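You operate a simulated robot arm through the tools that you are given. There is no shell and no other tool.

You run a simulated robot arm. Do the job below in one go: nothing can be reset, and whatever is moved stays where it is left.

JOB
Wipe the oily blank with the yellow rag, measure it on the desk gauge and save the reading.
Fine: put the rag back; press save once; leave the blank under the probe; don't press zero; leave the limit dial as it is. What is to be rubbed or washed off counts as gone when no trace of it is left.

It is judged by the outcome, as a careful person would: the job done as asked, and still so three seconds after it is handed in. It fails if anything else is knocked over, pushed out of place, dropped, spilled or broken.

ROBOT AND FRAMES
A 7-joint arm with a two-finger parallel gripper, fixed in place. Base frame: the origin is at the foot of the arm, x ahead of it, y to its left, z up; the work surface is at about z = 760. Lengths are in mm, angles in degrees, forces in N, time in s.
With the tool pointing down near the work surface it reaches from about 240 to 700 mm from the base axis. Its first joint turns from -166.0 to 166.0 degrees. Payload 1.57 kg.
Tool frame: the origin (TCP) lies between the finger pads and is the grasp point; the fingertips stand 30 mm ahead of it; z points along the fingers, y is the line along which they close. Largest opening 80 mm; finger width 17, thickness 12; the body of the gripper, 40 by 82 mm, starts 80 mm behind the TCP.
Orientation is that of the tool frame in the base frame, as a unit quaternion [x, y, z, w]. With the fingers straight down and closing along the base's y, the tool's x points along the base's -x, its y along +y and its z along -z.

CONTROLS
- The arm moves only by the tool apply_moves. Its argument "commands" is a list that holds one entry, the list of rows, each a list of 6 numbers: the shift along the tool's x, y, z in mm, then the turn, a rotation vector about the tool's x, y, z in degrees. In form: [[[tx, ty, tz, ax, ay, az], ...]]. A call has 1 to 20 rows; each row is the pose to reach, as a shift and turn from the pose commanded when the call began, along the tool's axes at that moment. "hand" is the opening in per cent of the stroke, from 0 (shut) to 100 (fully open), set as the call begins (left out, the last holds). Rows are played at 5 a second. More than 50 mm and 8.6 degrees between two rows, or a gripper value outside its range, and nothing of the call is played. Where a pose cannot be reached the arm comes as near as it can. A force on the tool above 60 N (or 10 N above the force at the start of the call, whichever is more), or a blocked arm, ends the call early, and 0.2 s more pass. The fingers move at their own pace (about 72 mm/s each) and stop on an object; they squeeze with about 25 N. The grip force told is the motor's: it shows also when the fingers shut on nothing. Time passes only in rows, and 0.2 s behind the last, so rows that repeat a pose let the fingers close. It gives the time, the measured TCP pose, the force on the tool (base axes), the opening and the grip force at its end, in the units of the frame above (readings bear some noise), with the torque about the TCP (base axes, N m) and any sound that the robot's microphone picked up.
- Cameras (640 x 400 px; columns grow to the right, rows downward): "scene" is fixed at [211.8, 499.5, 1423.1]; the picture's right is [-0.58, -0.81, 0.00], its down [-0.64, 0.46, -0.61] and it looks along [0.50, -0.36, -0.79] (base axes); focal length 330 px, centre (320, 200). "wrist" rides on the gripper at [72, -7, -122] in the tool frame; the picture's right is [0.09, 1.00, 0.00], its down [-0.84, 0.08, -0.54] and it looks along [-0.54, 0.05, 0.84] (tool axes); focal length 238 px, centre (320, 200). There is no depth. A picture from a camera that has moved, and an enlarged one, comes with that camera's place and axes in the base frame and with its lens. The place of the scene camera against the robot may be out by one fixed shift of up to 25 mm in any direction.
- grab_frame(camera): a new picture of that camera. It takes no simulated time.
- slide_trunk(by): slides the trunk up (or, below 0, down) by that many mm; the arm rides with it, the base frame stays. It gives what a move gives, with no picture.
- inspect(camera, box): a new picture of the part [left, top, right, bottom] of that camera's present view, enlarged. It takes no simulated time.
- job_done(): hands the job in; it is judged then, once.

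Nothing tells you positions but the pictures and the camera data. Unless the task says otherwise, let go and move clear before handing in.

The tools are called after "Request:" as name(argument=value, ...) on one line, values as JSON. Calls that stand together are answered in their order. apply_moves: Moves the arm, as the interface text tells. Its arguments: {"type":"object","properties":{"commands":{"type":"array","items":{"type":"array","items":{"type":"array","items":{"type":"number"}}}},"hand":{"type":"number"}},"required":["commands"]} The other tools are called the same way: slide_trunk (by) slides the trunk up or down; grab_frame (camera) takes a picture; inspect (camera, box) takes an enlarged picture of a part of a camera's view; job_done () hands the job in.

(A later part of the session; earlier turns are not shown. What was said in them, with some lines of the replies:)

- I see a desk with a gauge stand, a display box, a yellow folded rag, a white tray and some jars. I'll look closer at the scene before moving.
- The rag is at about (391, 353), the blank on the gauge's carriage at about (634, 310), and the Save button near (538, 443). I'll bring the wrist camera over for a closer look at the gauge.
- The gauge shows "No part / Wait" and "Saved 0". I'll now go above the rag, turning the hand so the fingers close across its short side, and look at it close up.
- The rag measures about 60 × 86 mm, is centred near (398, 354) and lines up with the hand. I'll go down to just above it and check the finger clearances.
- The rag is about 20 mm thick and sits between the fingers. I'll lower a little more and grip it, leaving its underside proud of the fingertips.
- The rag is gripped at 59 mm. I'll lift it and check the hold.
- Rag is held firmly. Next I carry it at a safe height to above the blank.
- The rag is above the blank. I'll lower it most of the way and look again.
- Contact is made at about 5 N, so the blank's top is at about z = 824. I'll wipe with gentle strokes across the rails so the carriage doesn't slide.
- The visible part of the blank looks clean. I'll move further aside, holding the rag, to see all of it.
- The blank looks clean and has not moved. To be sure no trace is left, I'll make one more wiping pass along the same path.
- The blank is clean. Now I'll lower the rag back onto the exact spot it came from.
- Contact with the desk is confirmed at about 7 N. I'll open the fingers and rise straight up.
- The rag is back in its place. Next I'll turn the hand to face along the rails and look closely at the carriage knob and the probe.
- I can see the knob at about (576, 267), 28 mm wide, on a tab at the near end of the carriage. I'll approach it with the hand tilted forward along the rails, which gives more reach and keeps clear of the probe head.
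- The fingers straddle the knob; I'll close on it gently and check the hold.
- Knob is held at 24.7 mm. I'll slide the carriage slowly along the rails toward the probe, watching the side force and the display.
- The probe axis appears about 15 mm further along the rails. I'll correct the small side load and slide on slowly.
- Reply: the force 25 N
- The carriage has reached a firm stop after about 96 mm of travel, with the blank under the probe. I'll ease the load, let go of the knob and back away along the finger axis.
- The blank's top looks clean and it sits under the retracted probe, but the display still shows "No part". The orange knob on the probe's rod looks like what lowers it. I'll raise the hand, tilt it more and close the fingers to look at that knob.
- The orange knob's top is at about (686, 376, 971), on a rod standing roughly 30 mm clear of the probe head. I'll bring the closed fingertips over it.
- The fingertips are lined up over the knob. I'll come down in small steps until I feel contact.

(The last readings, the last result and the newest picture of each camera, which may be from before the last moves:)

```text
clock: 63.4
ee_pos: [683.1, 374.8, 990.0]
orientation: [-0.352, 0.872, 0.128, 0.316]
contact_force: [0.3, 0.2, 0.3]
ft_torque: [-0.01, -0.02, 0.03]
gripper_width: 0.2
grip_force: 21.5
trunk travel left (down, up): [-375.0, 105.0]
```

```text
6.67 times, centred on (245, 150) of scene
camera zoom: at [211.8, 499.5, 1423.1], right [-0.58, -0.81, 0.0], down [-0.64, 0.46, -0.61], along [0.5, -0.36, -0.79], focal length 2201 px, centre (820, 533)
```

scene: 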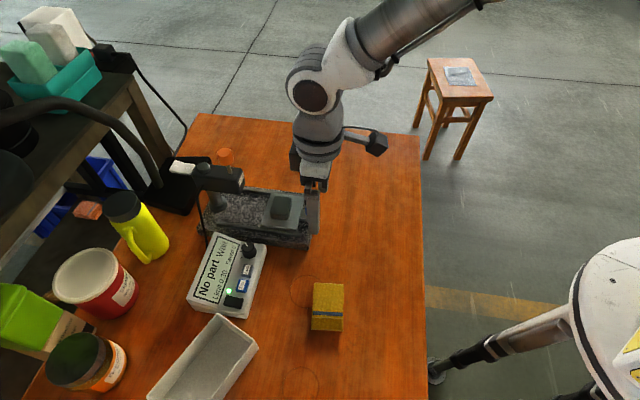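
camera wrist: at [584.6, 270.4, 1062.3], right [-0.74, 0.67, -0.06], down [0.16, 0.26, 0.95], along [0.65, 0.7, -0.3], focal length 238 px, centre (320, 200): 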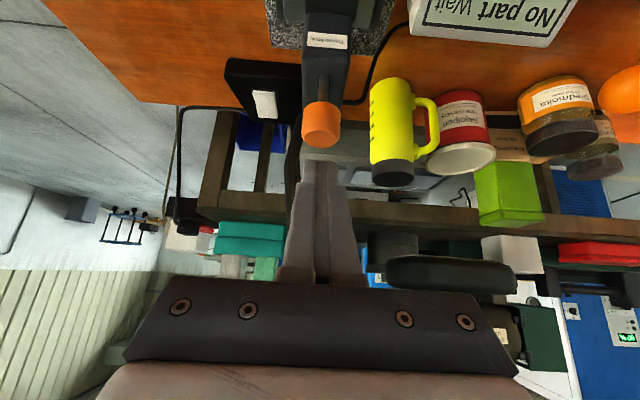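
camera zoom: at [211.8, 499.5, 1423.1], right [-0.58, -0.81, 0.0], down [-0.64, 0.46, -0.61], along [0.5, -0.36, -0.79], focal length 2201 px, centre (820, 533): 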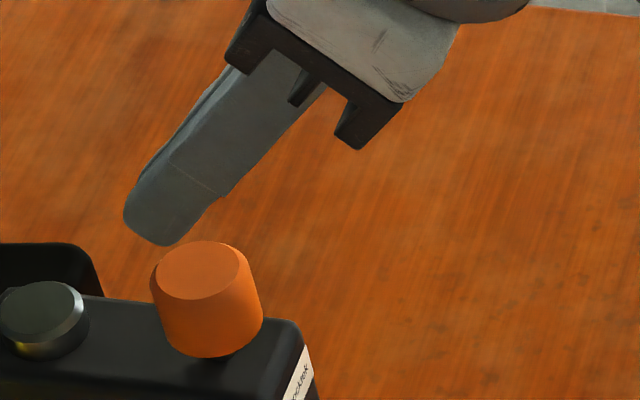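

A light push made the knob drop fully, so the probe has come down. I'll check the display and the probe.

Request:
inspect(camera="scene", box=[180, 140, 340, 320])

Request:
inspect(camera="scene", box=[185, 220, 275, 320])

Request:
inspect(camera="scene", box=[205, 160, 275, 220])

```text
2.22 times, centred on (260, 230) of scene
camera zoom: at [211.8, 499.5, 1423.1], right [-0.58, -0.81, 0.0], down [-0.64, 0.46, -0.61], along [0.5, -0.36, -0.79], focal length 734 px, centre (453, 133)
```

zoom: 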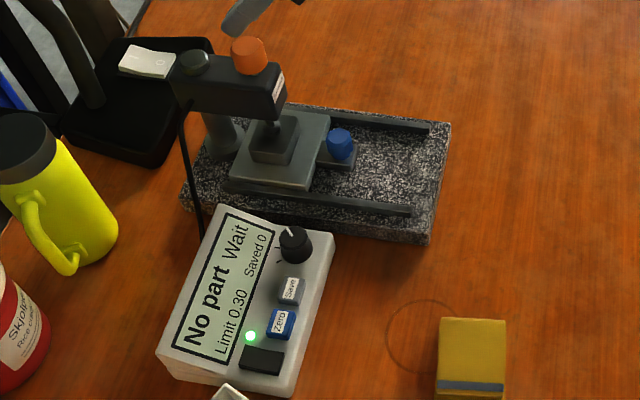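

```text
4.00 times, centred on (230, 270) of scene
camera zoom: at [211.8, 499.5, 1423.1], right [-0.58, -0.81, 0.0], down [-0.64, 0.46, -0.61], along [0.5, -0.36, -0.79], focal length 1321 px, centre (680, -80)
```

zoom: 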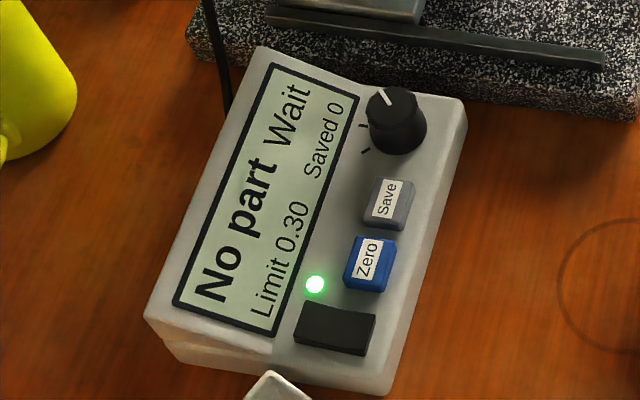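

```text
6.67 times, centred on (240, 190) of scene
camera zoom: at [211.8, 499.5, 1423.1], right [-0.58, -0.81, 0.0], down [-0.64, 0.46, -0.61], along [0.5, -0.36, -0.79], focal length 2201 px, centre (853, 267)
```

zoom: 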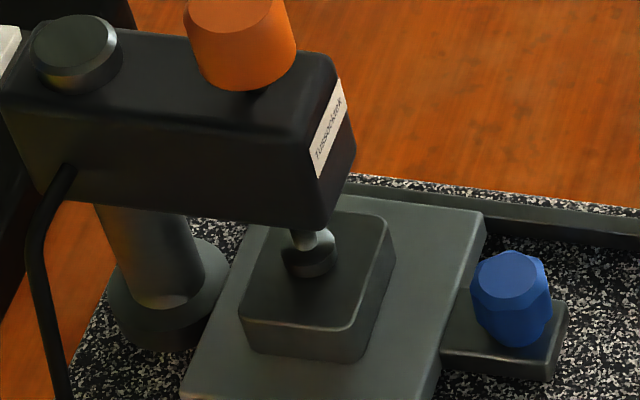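

The probe foot now rests on the blank. I'll back the hand away, let some time pass and see whether the reading settles.

Request:
apply_moves(commands=[[[-6, 0, -8, 0, 0, 0], [4, 0, -26, 0, 0, 0], [15, 0, -44, 0, 0, 0], [26.7, 0, -61.6, 0, 0, 0], [26.7, 0, -61.6, 0, 0, 0]]], hand=0)

Request:
inspect(camera="scene", box=[185, 220, 275, 320])

Request:
grab_frame(camera="wrist")

```text
clock: 64.6
ee_pos: [639.8, 333.3, 1020.1]
orientation: [-0.352, 0.872, 0.128, 0.317]
contact_force: [0.3, 0.8, 0.6]
ft_torque: [-0.03, -0.02, 0.0]
gripper_width: 0.0
grip_force: 21.5
trunk travel left (down, up): [-375.0, 105.0]
```

```text
4.00 times, centred on (230, 270) of scene
camera zoom: at [211.8, 499.5, 1423.1], right [-0.58, -0.81, 0.0], down [-0.64, 0.46, -0.61], along [0.5, -0.36, -0.79], focal length 1321 px, centre (680, -80)
```

zoom: 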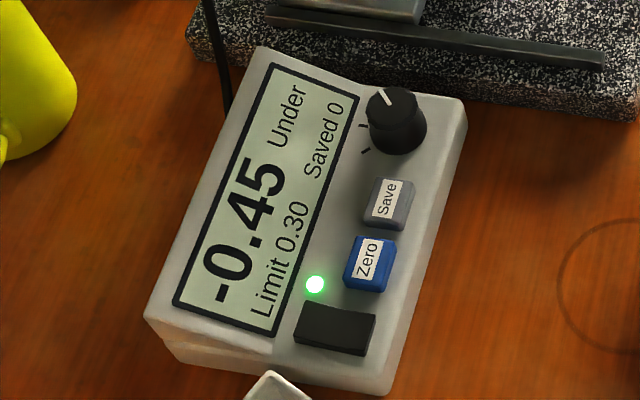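

```text
taken
camera wrist: at [547.9, 235.5, 1068.1], right [-0.74, 0.67, -0.06], down [0.16, 0.26, 0.95], along [0.65, 0.7, -0.3], focal length 238 px, centre (320, 200)
```

wrist: 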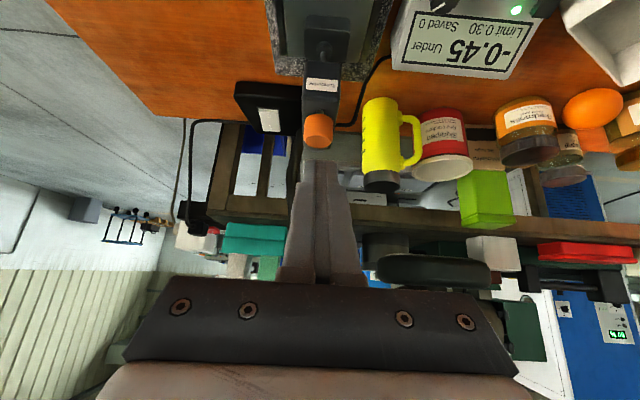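

The display now reads -0.45, "Under", with "Saved 0". Next I'll move to above the Save button with the hand upright and look at it closely.

Request:
apply_moves(commands=[[[9, 18.6, 12, 0, 5, 0], [18, 37.3, 24, 0, 10, 0], [27, 56, 36, 0, 15, 0], [36, 74.6, 48, 0, 20, 0], [45, 93.3, 60, 0, 25, 0], [54, 111.9, 72, 0, 30, 0], [63, 130.6, 84, 0, 35, 0], [72, 149.2, 96.3, 0, 40, 0], [72, 149.2, 96.3, 0, 40, 0]]], hand=0)

Request:
grab_frame(camera="wrist")

Request:
inspect(camera="scene", box=[170, 170, 330, 330])

```text
clock: 66.6
ee_pos: [542.0, 445.2, 901.8]
orientation: [-0.375, 0.927, -0.001, 0.0]
contact_force: [0.4, -0.1, -0.7]
ft_torque: [-0.02, 0.01, -0.01]
gripper_width: 0.0
grip_force: 21.2
trunk travel left (down, up): [-375.0, 105.0]
```

```text
taken
camera wrist: at [494.0, 391.1, 1023.5], right [-0.76, 0.65, 0.0], down [0.55, 0.64, 0.54], along [0.35, 0.41, -0.84], focal length 238 px, centre (320, 200)
```

wrist: 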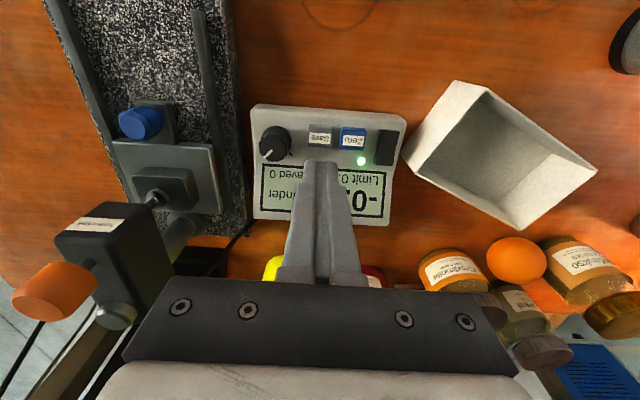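

```text
2.50 times, centred on (250, 250) of scene
camera zoom: at [211.8, 499.5, 1423.1], right [-0.58, -0.81, 0.0], down [-0.64, 0.46, -0.61], along [0.5, -0.36, -0.79], focal length 825 px, centre (495, 75)
```

zoom: 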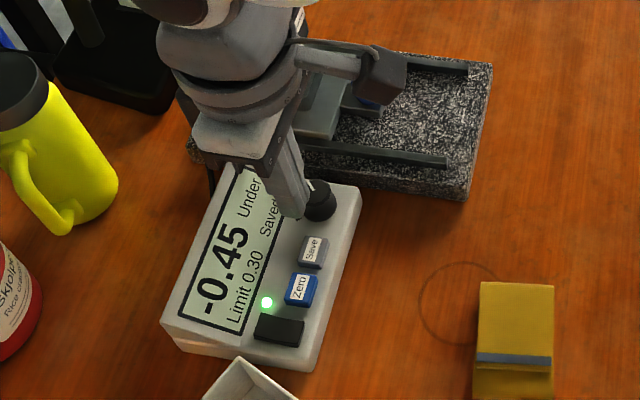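

Request:
inspect(camera="wrist", box=[240, 90, 420, 230])

Request:
inspect(camera="wrist", box=[110, 100, 240, 240])

```text
2.86 times, centred on (330, 160) of wrist
camera zoom: at [494.0, 391.1, 1023.5], right [-0.76, 0.65, 0.0], down [0.55, 0.64, 0.54], along [0.35, 0.41, -0.84], focal length 681 px, centre (291, 314)
```

zoom: 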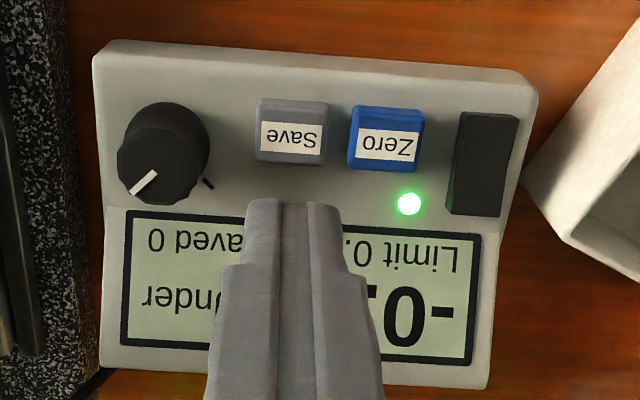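

```text
2.86 times, centred on (175, 170) of wrist
camera zoom: at [494.0, 391.1, 1023.5], right [-0.76, 0.65, 0.0], down [0.55, 0.64, 0.54], along [0.35, 0.41, -0.84], focal length 681 px, centre (734, 286)
```

zoom: 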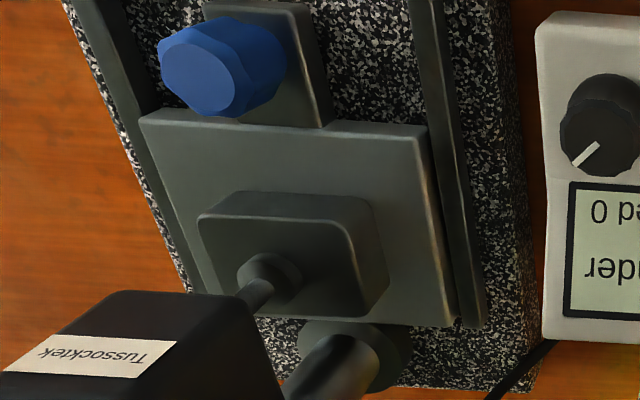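

I have a clear view: the Save button is directly below the fingertips, with about 6 mm to the Zero button. I'll descend to just above it and check alignment again.

Request:
apply_moves(commands=[[[-1, 0, 18, 0, 0, 0], [-1, 0, 36, 0, 0, 0], [-1, 0, 50, 0, 0, 0], [-1, 0, 58, 0, 0, 0], [-1, 0, 58, 0, 0, 0]]], hand=0)

Request:
inspect(camera="wrist", box=[240, 90, 420, 230])

Request:
inspect(camera="scene", box=[200, 220, 290, 310])

```text
clock: 67.8
ee_pos: [541.9, 445.4, 843.8]
orientation: [-0.375, 0.927, 0.001, -0.001]
contact_force: [-0.3, -0.2, 0.1]
ft_torque: [0.01, 0.01, 0.02]
gripper_width: 0.0
grip_force: 21.7
trunk travel left (down, up): [-375.0, 105.0]
```

```text
2.86 times, centred on (330, 160) of wrist
camera zoom: at [494.2, 390.8, 965.6], right [-0.76, 0.65, 0.0], down [0.55, 0.64, 0.54], along [0.35, 0.41, -0.84], focal length 681 px, centre (291, 314)
```

zoom: 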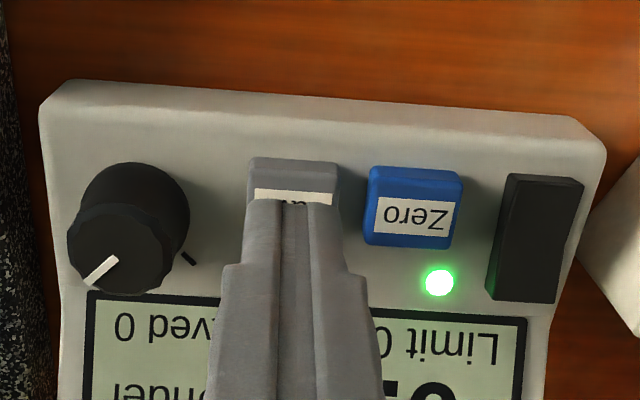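

```text
4.44 times, centred on (245, 265) of scene
camera zoom: at [211.8, 499.5, 1423.1], right [-0.58, -0.81, 0.0], down [-0.64, 0.46, -0.61], along [0.5, -0.36, -0.79], focal length 1467 px, centre (653, -89)
```

zoom: 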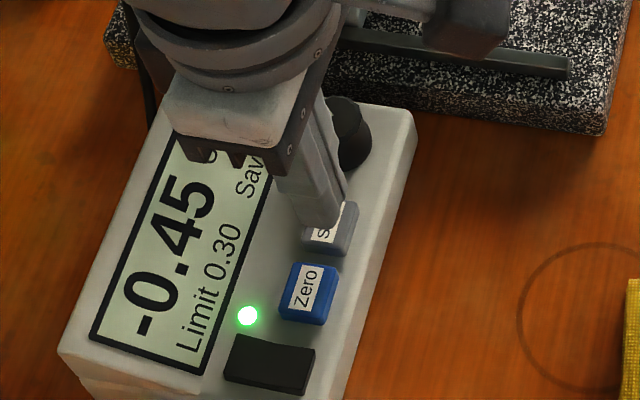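

Request:
apply_moves(commands=[[[0, 0, 2, 0, 0, 0], [0, 0, 4, 0, 0, 0], [0, 0, 4, 0, 0, 0]]], hand=0)

Request:
apply_moves(commands=[[[0, 0, 1.5, 0, 0, 0], [0, 0, 3, 0, 0, 0], [0, 0, 3, 0, 0, 0]]], hand=0)

Request:
inspect(camera="wrist", box=[240, 90, 420, 230])

Request:
inspect(camera="scene", box=[200, 220, 290, 310])

```text
clock: 68.6
ee_pos: [542.0, 447.0, 840.5]
orientation: [-0.375, 0.927, 0.0, -0.001]
contact_force: [0.1, -1.0, 0.0]
ft_torque: [0.01, 0.01, -0.04]
gripper_width: 0.0
grip_force: 21.0
trunk travel left (down, up): [-375.0, 105.0]
```

```text
clock: 69.4
ee_pos: [541.6, 446.2, 835.6]
orientation: [-0.375, 0.927, 0.0, 0.001]
contact_force: [0.2, -0.2, 0.8]
ft_torque: [0.02, 0.01, 0.04]
gripper_width: 0.0
grip_force: 20.9
trunk travel left (down, up): [-375.0, 105.0]
```

```text
2.86 times, centred on (330, 160) of wrist
camera zoom: at [494.2, 391.4, 958.4], right [-0.76, 0.65, 0.0], down [0.55, 0.64, 0.54], along [0.35, 0.41, -0.84], focal length 681 px, centre (291, 314)
```

zoom: 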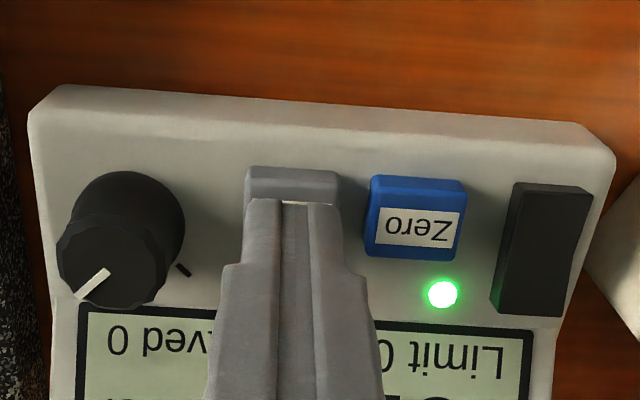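

```text
4.44 times, centred on (245, 265) of scene
camera zoom: at [211.8, 499.5, 1423.1], right [-0.58, -0.81, 0.0], down [-0.64, 0.46, -0.61], along [0.5, -0.36, -0.79], focal length 1467 px, centre (653, -89)
```

zoom: 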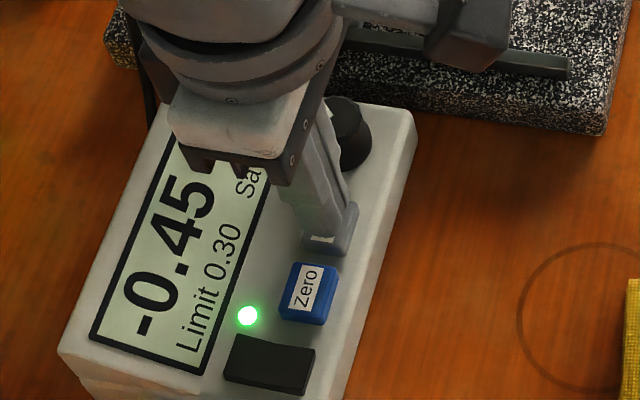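

Request:
apply_moves(commands=[[[0, 0, 1, 0, 0, 0], [0, 0, 2, 0, 0, 0], [0, 0, 2, 0, 0, 0]]], hand=0)

Request:
apply_moves(commands=[[[0, 0, 1, 0, 0, 0], [0, 0, 2, 0, 0, 0], [0, 0, 2, 0, 0, 0]]], hand=0)

```text
clock: 70.2
ee_pos: [542.1, 445.9, 834.0]
orientation: [-0.375, 0.927, 0.0, 0.0]
contact_force: [0.5, -0.1, -1.1]
ft_torque: [-0.01, -0.03, -0.03]
gripper_width: 0.0
grip_force: 21.1
trunk travel left (down, up): [-375.0, 105.0]
```

```text
clock: 71.0
ee_pos: [541.4, 445.1, 831.7]
orientation: [-0.375, 0.927, 0.0, 0.0]
contact_force: [0.5, -0.1, -1.4]
ft_torque: [0.01, 0.02, 0.0]
gripper_width: 0.1
grip_force: 21.3
trunk travel left (down, up): [-375.0, 105.0]
```

Request:
apply_moves(commands=[[[0, 0, 1, 0, 0, 0], [0, 0, 2, 0, 0, 0], [0, 0, 2, 0, 0, 0]]], hand=0)

Request:
inspect(camera="scene", box=[200, 220, 290, 310])

```text
clock: 71.8
ee_pos: [541.1, 446.7, 829.4]
orientation: [-0.374, 0.927, 0.001, 0.0]
contact_force: [0.4, -0.4, 0.5]
ft_torque: [-0.04, -0.02, 0.01]
gripper_width: 0.0
grip_force: 21.0
trunk travel left (down, up): [-375.0, 105.0]
```

```text
4.44 times, centred on (245, 265) of scene
camera zoom: at [211.8, 499.5, 1423.1], right [-0.58, -0.81, 0.0], down [-0.64, 0.46, -0.61], along [0.5, -0.36, -0.79], focal length 1467 px, centre (653, -89)
```

zoom: 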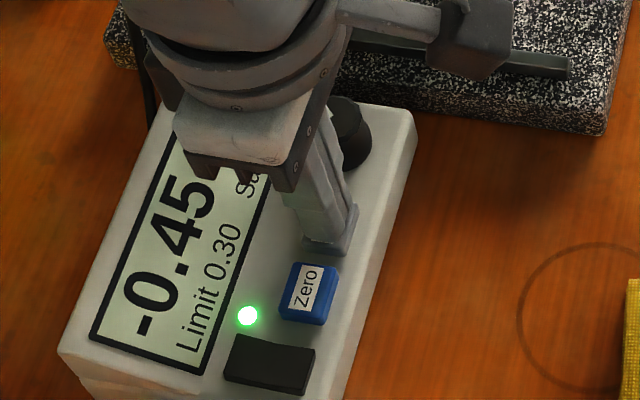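

Request:
apply_moves(commands=[[[0, 0, 0.8, 0, 0, 0], [0, 0, 1.5, 0, 0, 0], [0, 0, 1.5, 0, 0, 0]]], hand=0)

Request:
apply_moves(commands=[[[0, 0, 0.8, 0, 0, 0], [0, 0, 1.5, 0, 0, 0], [0, 0, 1.5, 0, 0, 0]]], hand=0)

```text
clock: 72.6
ee_pos: [541.9, 444.1, 829.3]
orientation: [-0.374, 0.927, 0.0, 0.0]
contact_force: [-1.1, 0.3, 2.6]
ft_torque: [0.05, 0.0, -0.03]
gripper_width: 0.0
grip_force: 21.4
trunk travel left (down, up): [-375.0, 105.0]
heard: click
```

```text
clock: 73.4
ee_pos: [542.1, 444.8, 827.5]
orientation: [-0.375, 0.927, 0.0, 0.0]
contact_force: [-1.1, 1.3, 3.7]
ft_torque: [0.01, 0.02, 0.01]
gripper_width: 0.0
grip_force: 21.2
trunk travel left (down, up): [-375.0, 105.0]
```

A click was heard, so Save has registered. I'll lift straight up and check the display.

Request:
apply_moves(commands=[[[0, 0, -15, 0, 0, 0], [0, 0, -35, 0, 0, 0], [0, 0, -60, 0, 0, 0], [0, 0, -90, 0, 0, 0], [0, 0, -120, 0, 0, 0], [0, 0, -120, 0, 0, 0]]], hand=0)

Request:
grab_frame(camera="wrist")

Request:
grab_frame(camera="scene")

Request:
inspect(camera="wrist", box=[240, 90, 420, 230])

```text
clock: 74.8
ee_pos: [543.2, 445.5, 947.4]
orientation: [-0.375, 0.927, 0.0, 0.0]
contact_force: [0.2, 0.1, 0.5]
ft_torque: [-0.02, -0.02, 0.02]
gripper_width: 0.1
grip_force: 21.6
trunk travel left (down, up): [-375.0, 105.0]
```

```text
taken
camera wrist: at [495.0, 391.1, 1069.4], right [-0.76, 0.65, 0.0], down [0.55, 0.64, 0.54], along [0.35, 0.41, -0.84], focal length 238 px, centre (320, 200)
```

wrist: 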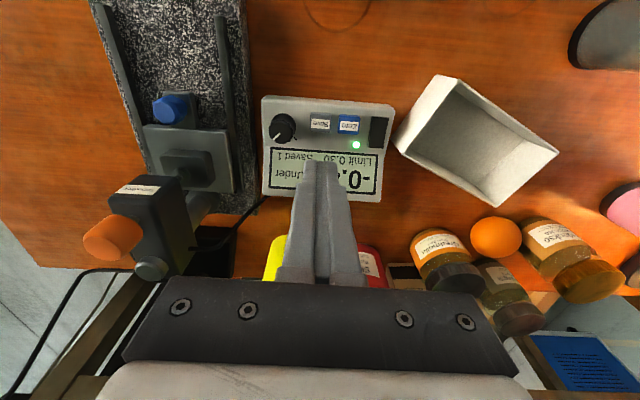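

```text
taken
```

scene: 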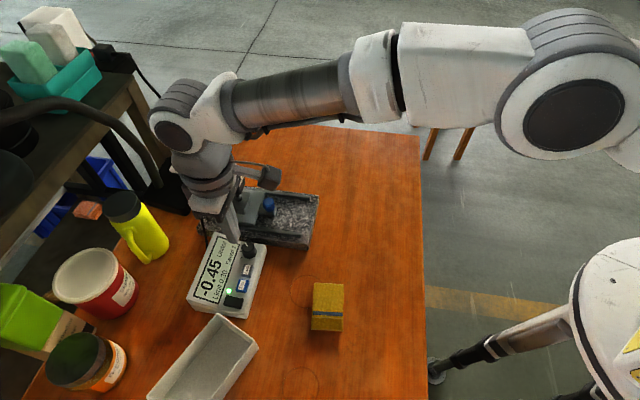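

```text
2.86 times, centred on (330, 160) of wrist
camera zoom: at [495.0, 391.1, 1069.4], right [-0.76, 0.65, 0.0], down [0.55, 0.64, 0.54], along [0.35, 0.41, -0.84], focal length 681 px, centre (291, 314)
```

zoom: 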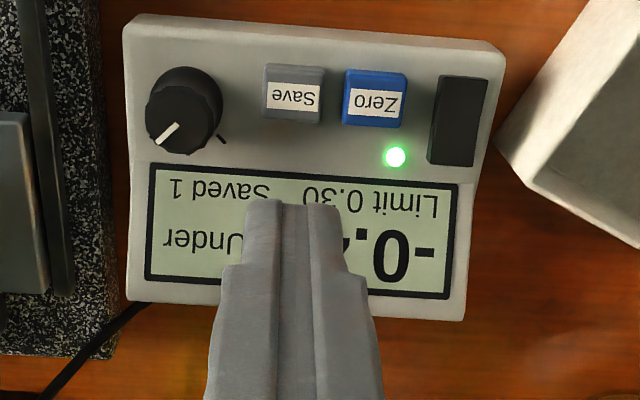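

The display shows "Saved 1", with the limit still at 0.30. I'll move the arm well clear and check the whole scene once more.

Request:
apply_moves(commands=[[[20, 0, -35, 0, 0, 0], [50, -1, -65, 0, 0, 0], [85, -2, -90, 0, 0, 0], [125, -3, -110, 0, 0, 0], [165, -4, -125, 0, 0, 0], [204, -5, -133, 0, 0, 0], [204, -5, -133, 0, 0, 0]]], hand=0)

Request:
grab_frame(camera="scene")

Request:
inspect(camera="scene", box=[180, 140, 340, 320])

Request:
grab_frame(camera="wrist")

```text
clock: 76.4
ee_pos: [397.5, 300.8, 1080.0]
orientation: [-0.375, 0.927, 0.0, 0.0]
contact_force: [-0.5, 0.3, 0.3]
ft_torque: [0.02, 0.02, -0.01]
gripper_width: 0.2
grip_force: 21.7
trunk travel left (down, up): [-375.0, 105.0]
```

```text
taken
```

scene: 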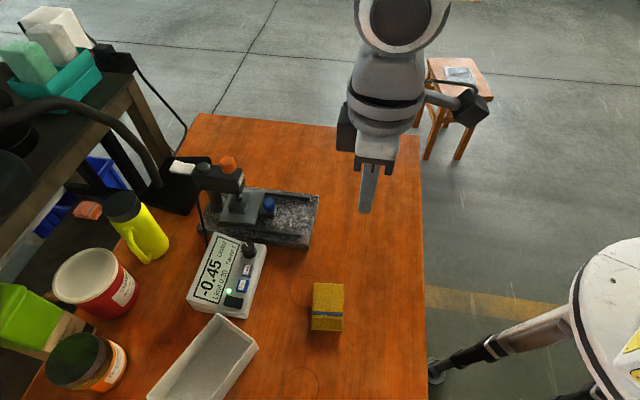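

```text
2.22 times, centred on (260, 230) of scene
camera zoom: at [211.8, 499.5, 1423.1], right [-0.58, -0.81, 0.0], down [-0.64, 0.46, -0.61], along [0.5, -0.36, -0.79], focal length 734 px, centre (453, 133)
```

zoom: 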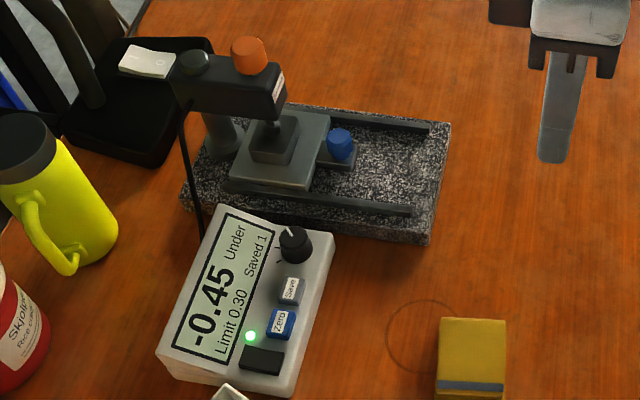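

```text
taken
camera wrist: at [349.7, 245.0, 1201.8], right [-0.76, 0.65, 0.0], down [0.55, 0.64, 0.54], along [0.35, 0.41, -0.84], focal length 238 px, centre (320, 200)
```

wrist: 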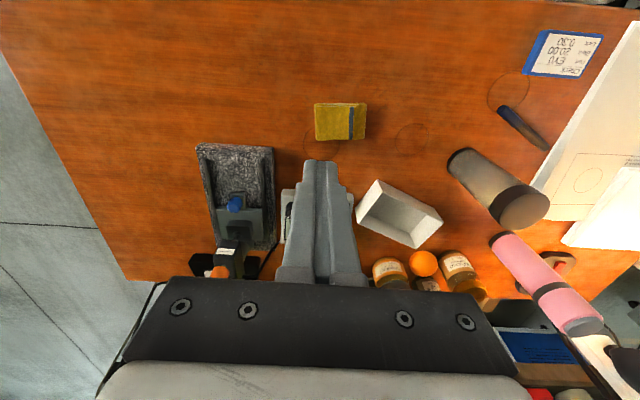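

Everything looks in order. There is a note card on the desk, and I'll read it before handing in.

Request:
inspect(camera="wrist", box=[510, 20, 620, 90])

Request:
inspect(camera="scene", box=[205, 150, 285, 225])

Request:
inspect(camera="scene", box=[280, 260, 370, 350])

```text
5.71 times, centred on (565, 55) of wrist
camera zoom: at [349.7, 245.0, 1201.8], right [-0.76, 0.65, 0.0], down [0.55, 0.64, 0.54], along [0.35, 0.41, -0.84], focal length 1362 px, centre (-1080, 1029)
```

zoom: 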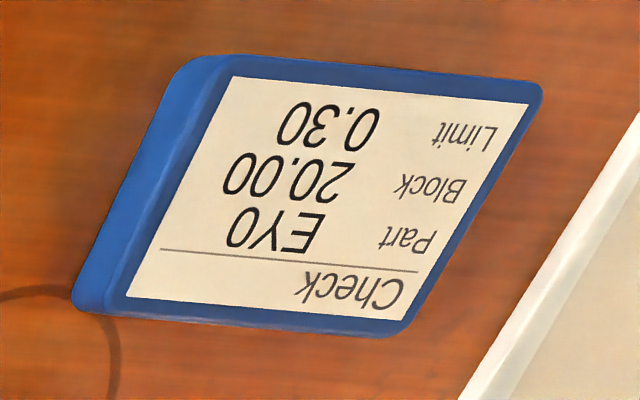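

```text
5.33 times, centred on (245, 188) of scene
camera zoom: at [211.8, 499.5, 1423.1], right [-0.58, -0.81, 0.0], down [-0.64, 0.46, -0.61], along [0.5, -0.36, -0.79], focal length 1761 px, centre (720, 267)
```

zoom: 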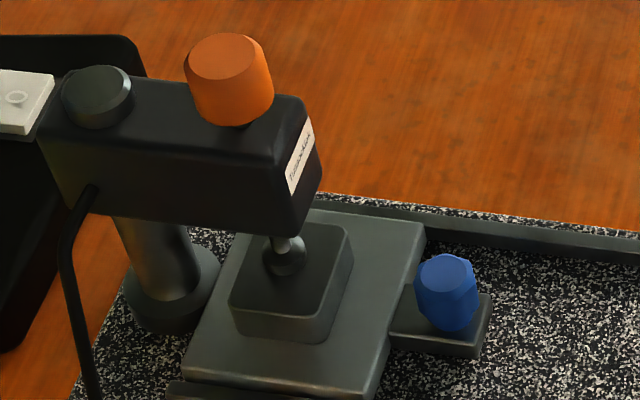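

```text
4.44 times, centred on (325, 305) of scene
camera zoom: at [211.8, 499.5, 1423.1], right [-0.58, -0.81, 0.0], down [-0.64, 0.46, -0.61], along [0.5, -0.36, -0.79], focal length 1467 px, centre (298, -267)
```

zoom: 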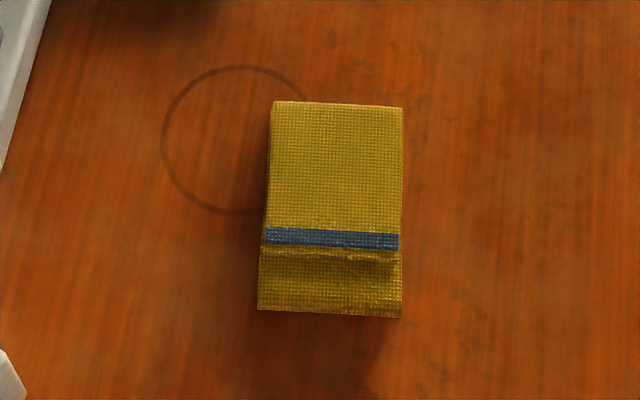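

The blank is wiped clean and sits under the lowered probe. The reading of -0.45 ("Under") is saved once ("Saved 1"), and the limit is still 0.30. The rag is back in its place and the arm is clear, so I'm handing in the job.

Request:
job_done()

```text
The job is handed in.
```

The job is done and handed in: the blank was wiped, measured at -0.45 and saved. The gauge marks that reading "Under", meaning it is outside the 0.30 limit.

- **Blank:** I wiped it in two passes with the yellow rag, and no oil shows in the close-up pictures. It is still under the lowered probe.
- **Gauge:** I slid the carriage to its stop and pressed the orange knob to lower the probe. Then I pressed Save once, and the display shows "Saved 1".
- **Left alone:** I didn't press Zero, and the limit still reads 0.30.
- **Rag:** It is back where it was, within about 2 mm.

Nothing was knocked over or moved out of place, and the arm is clear of the desk.
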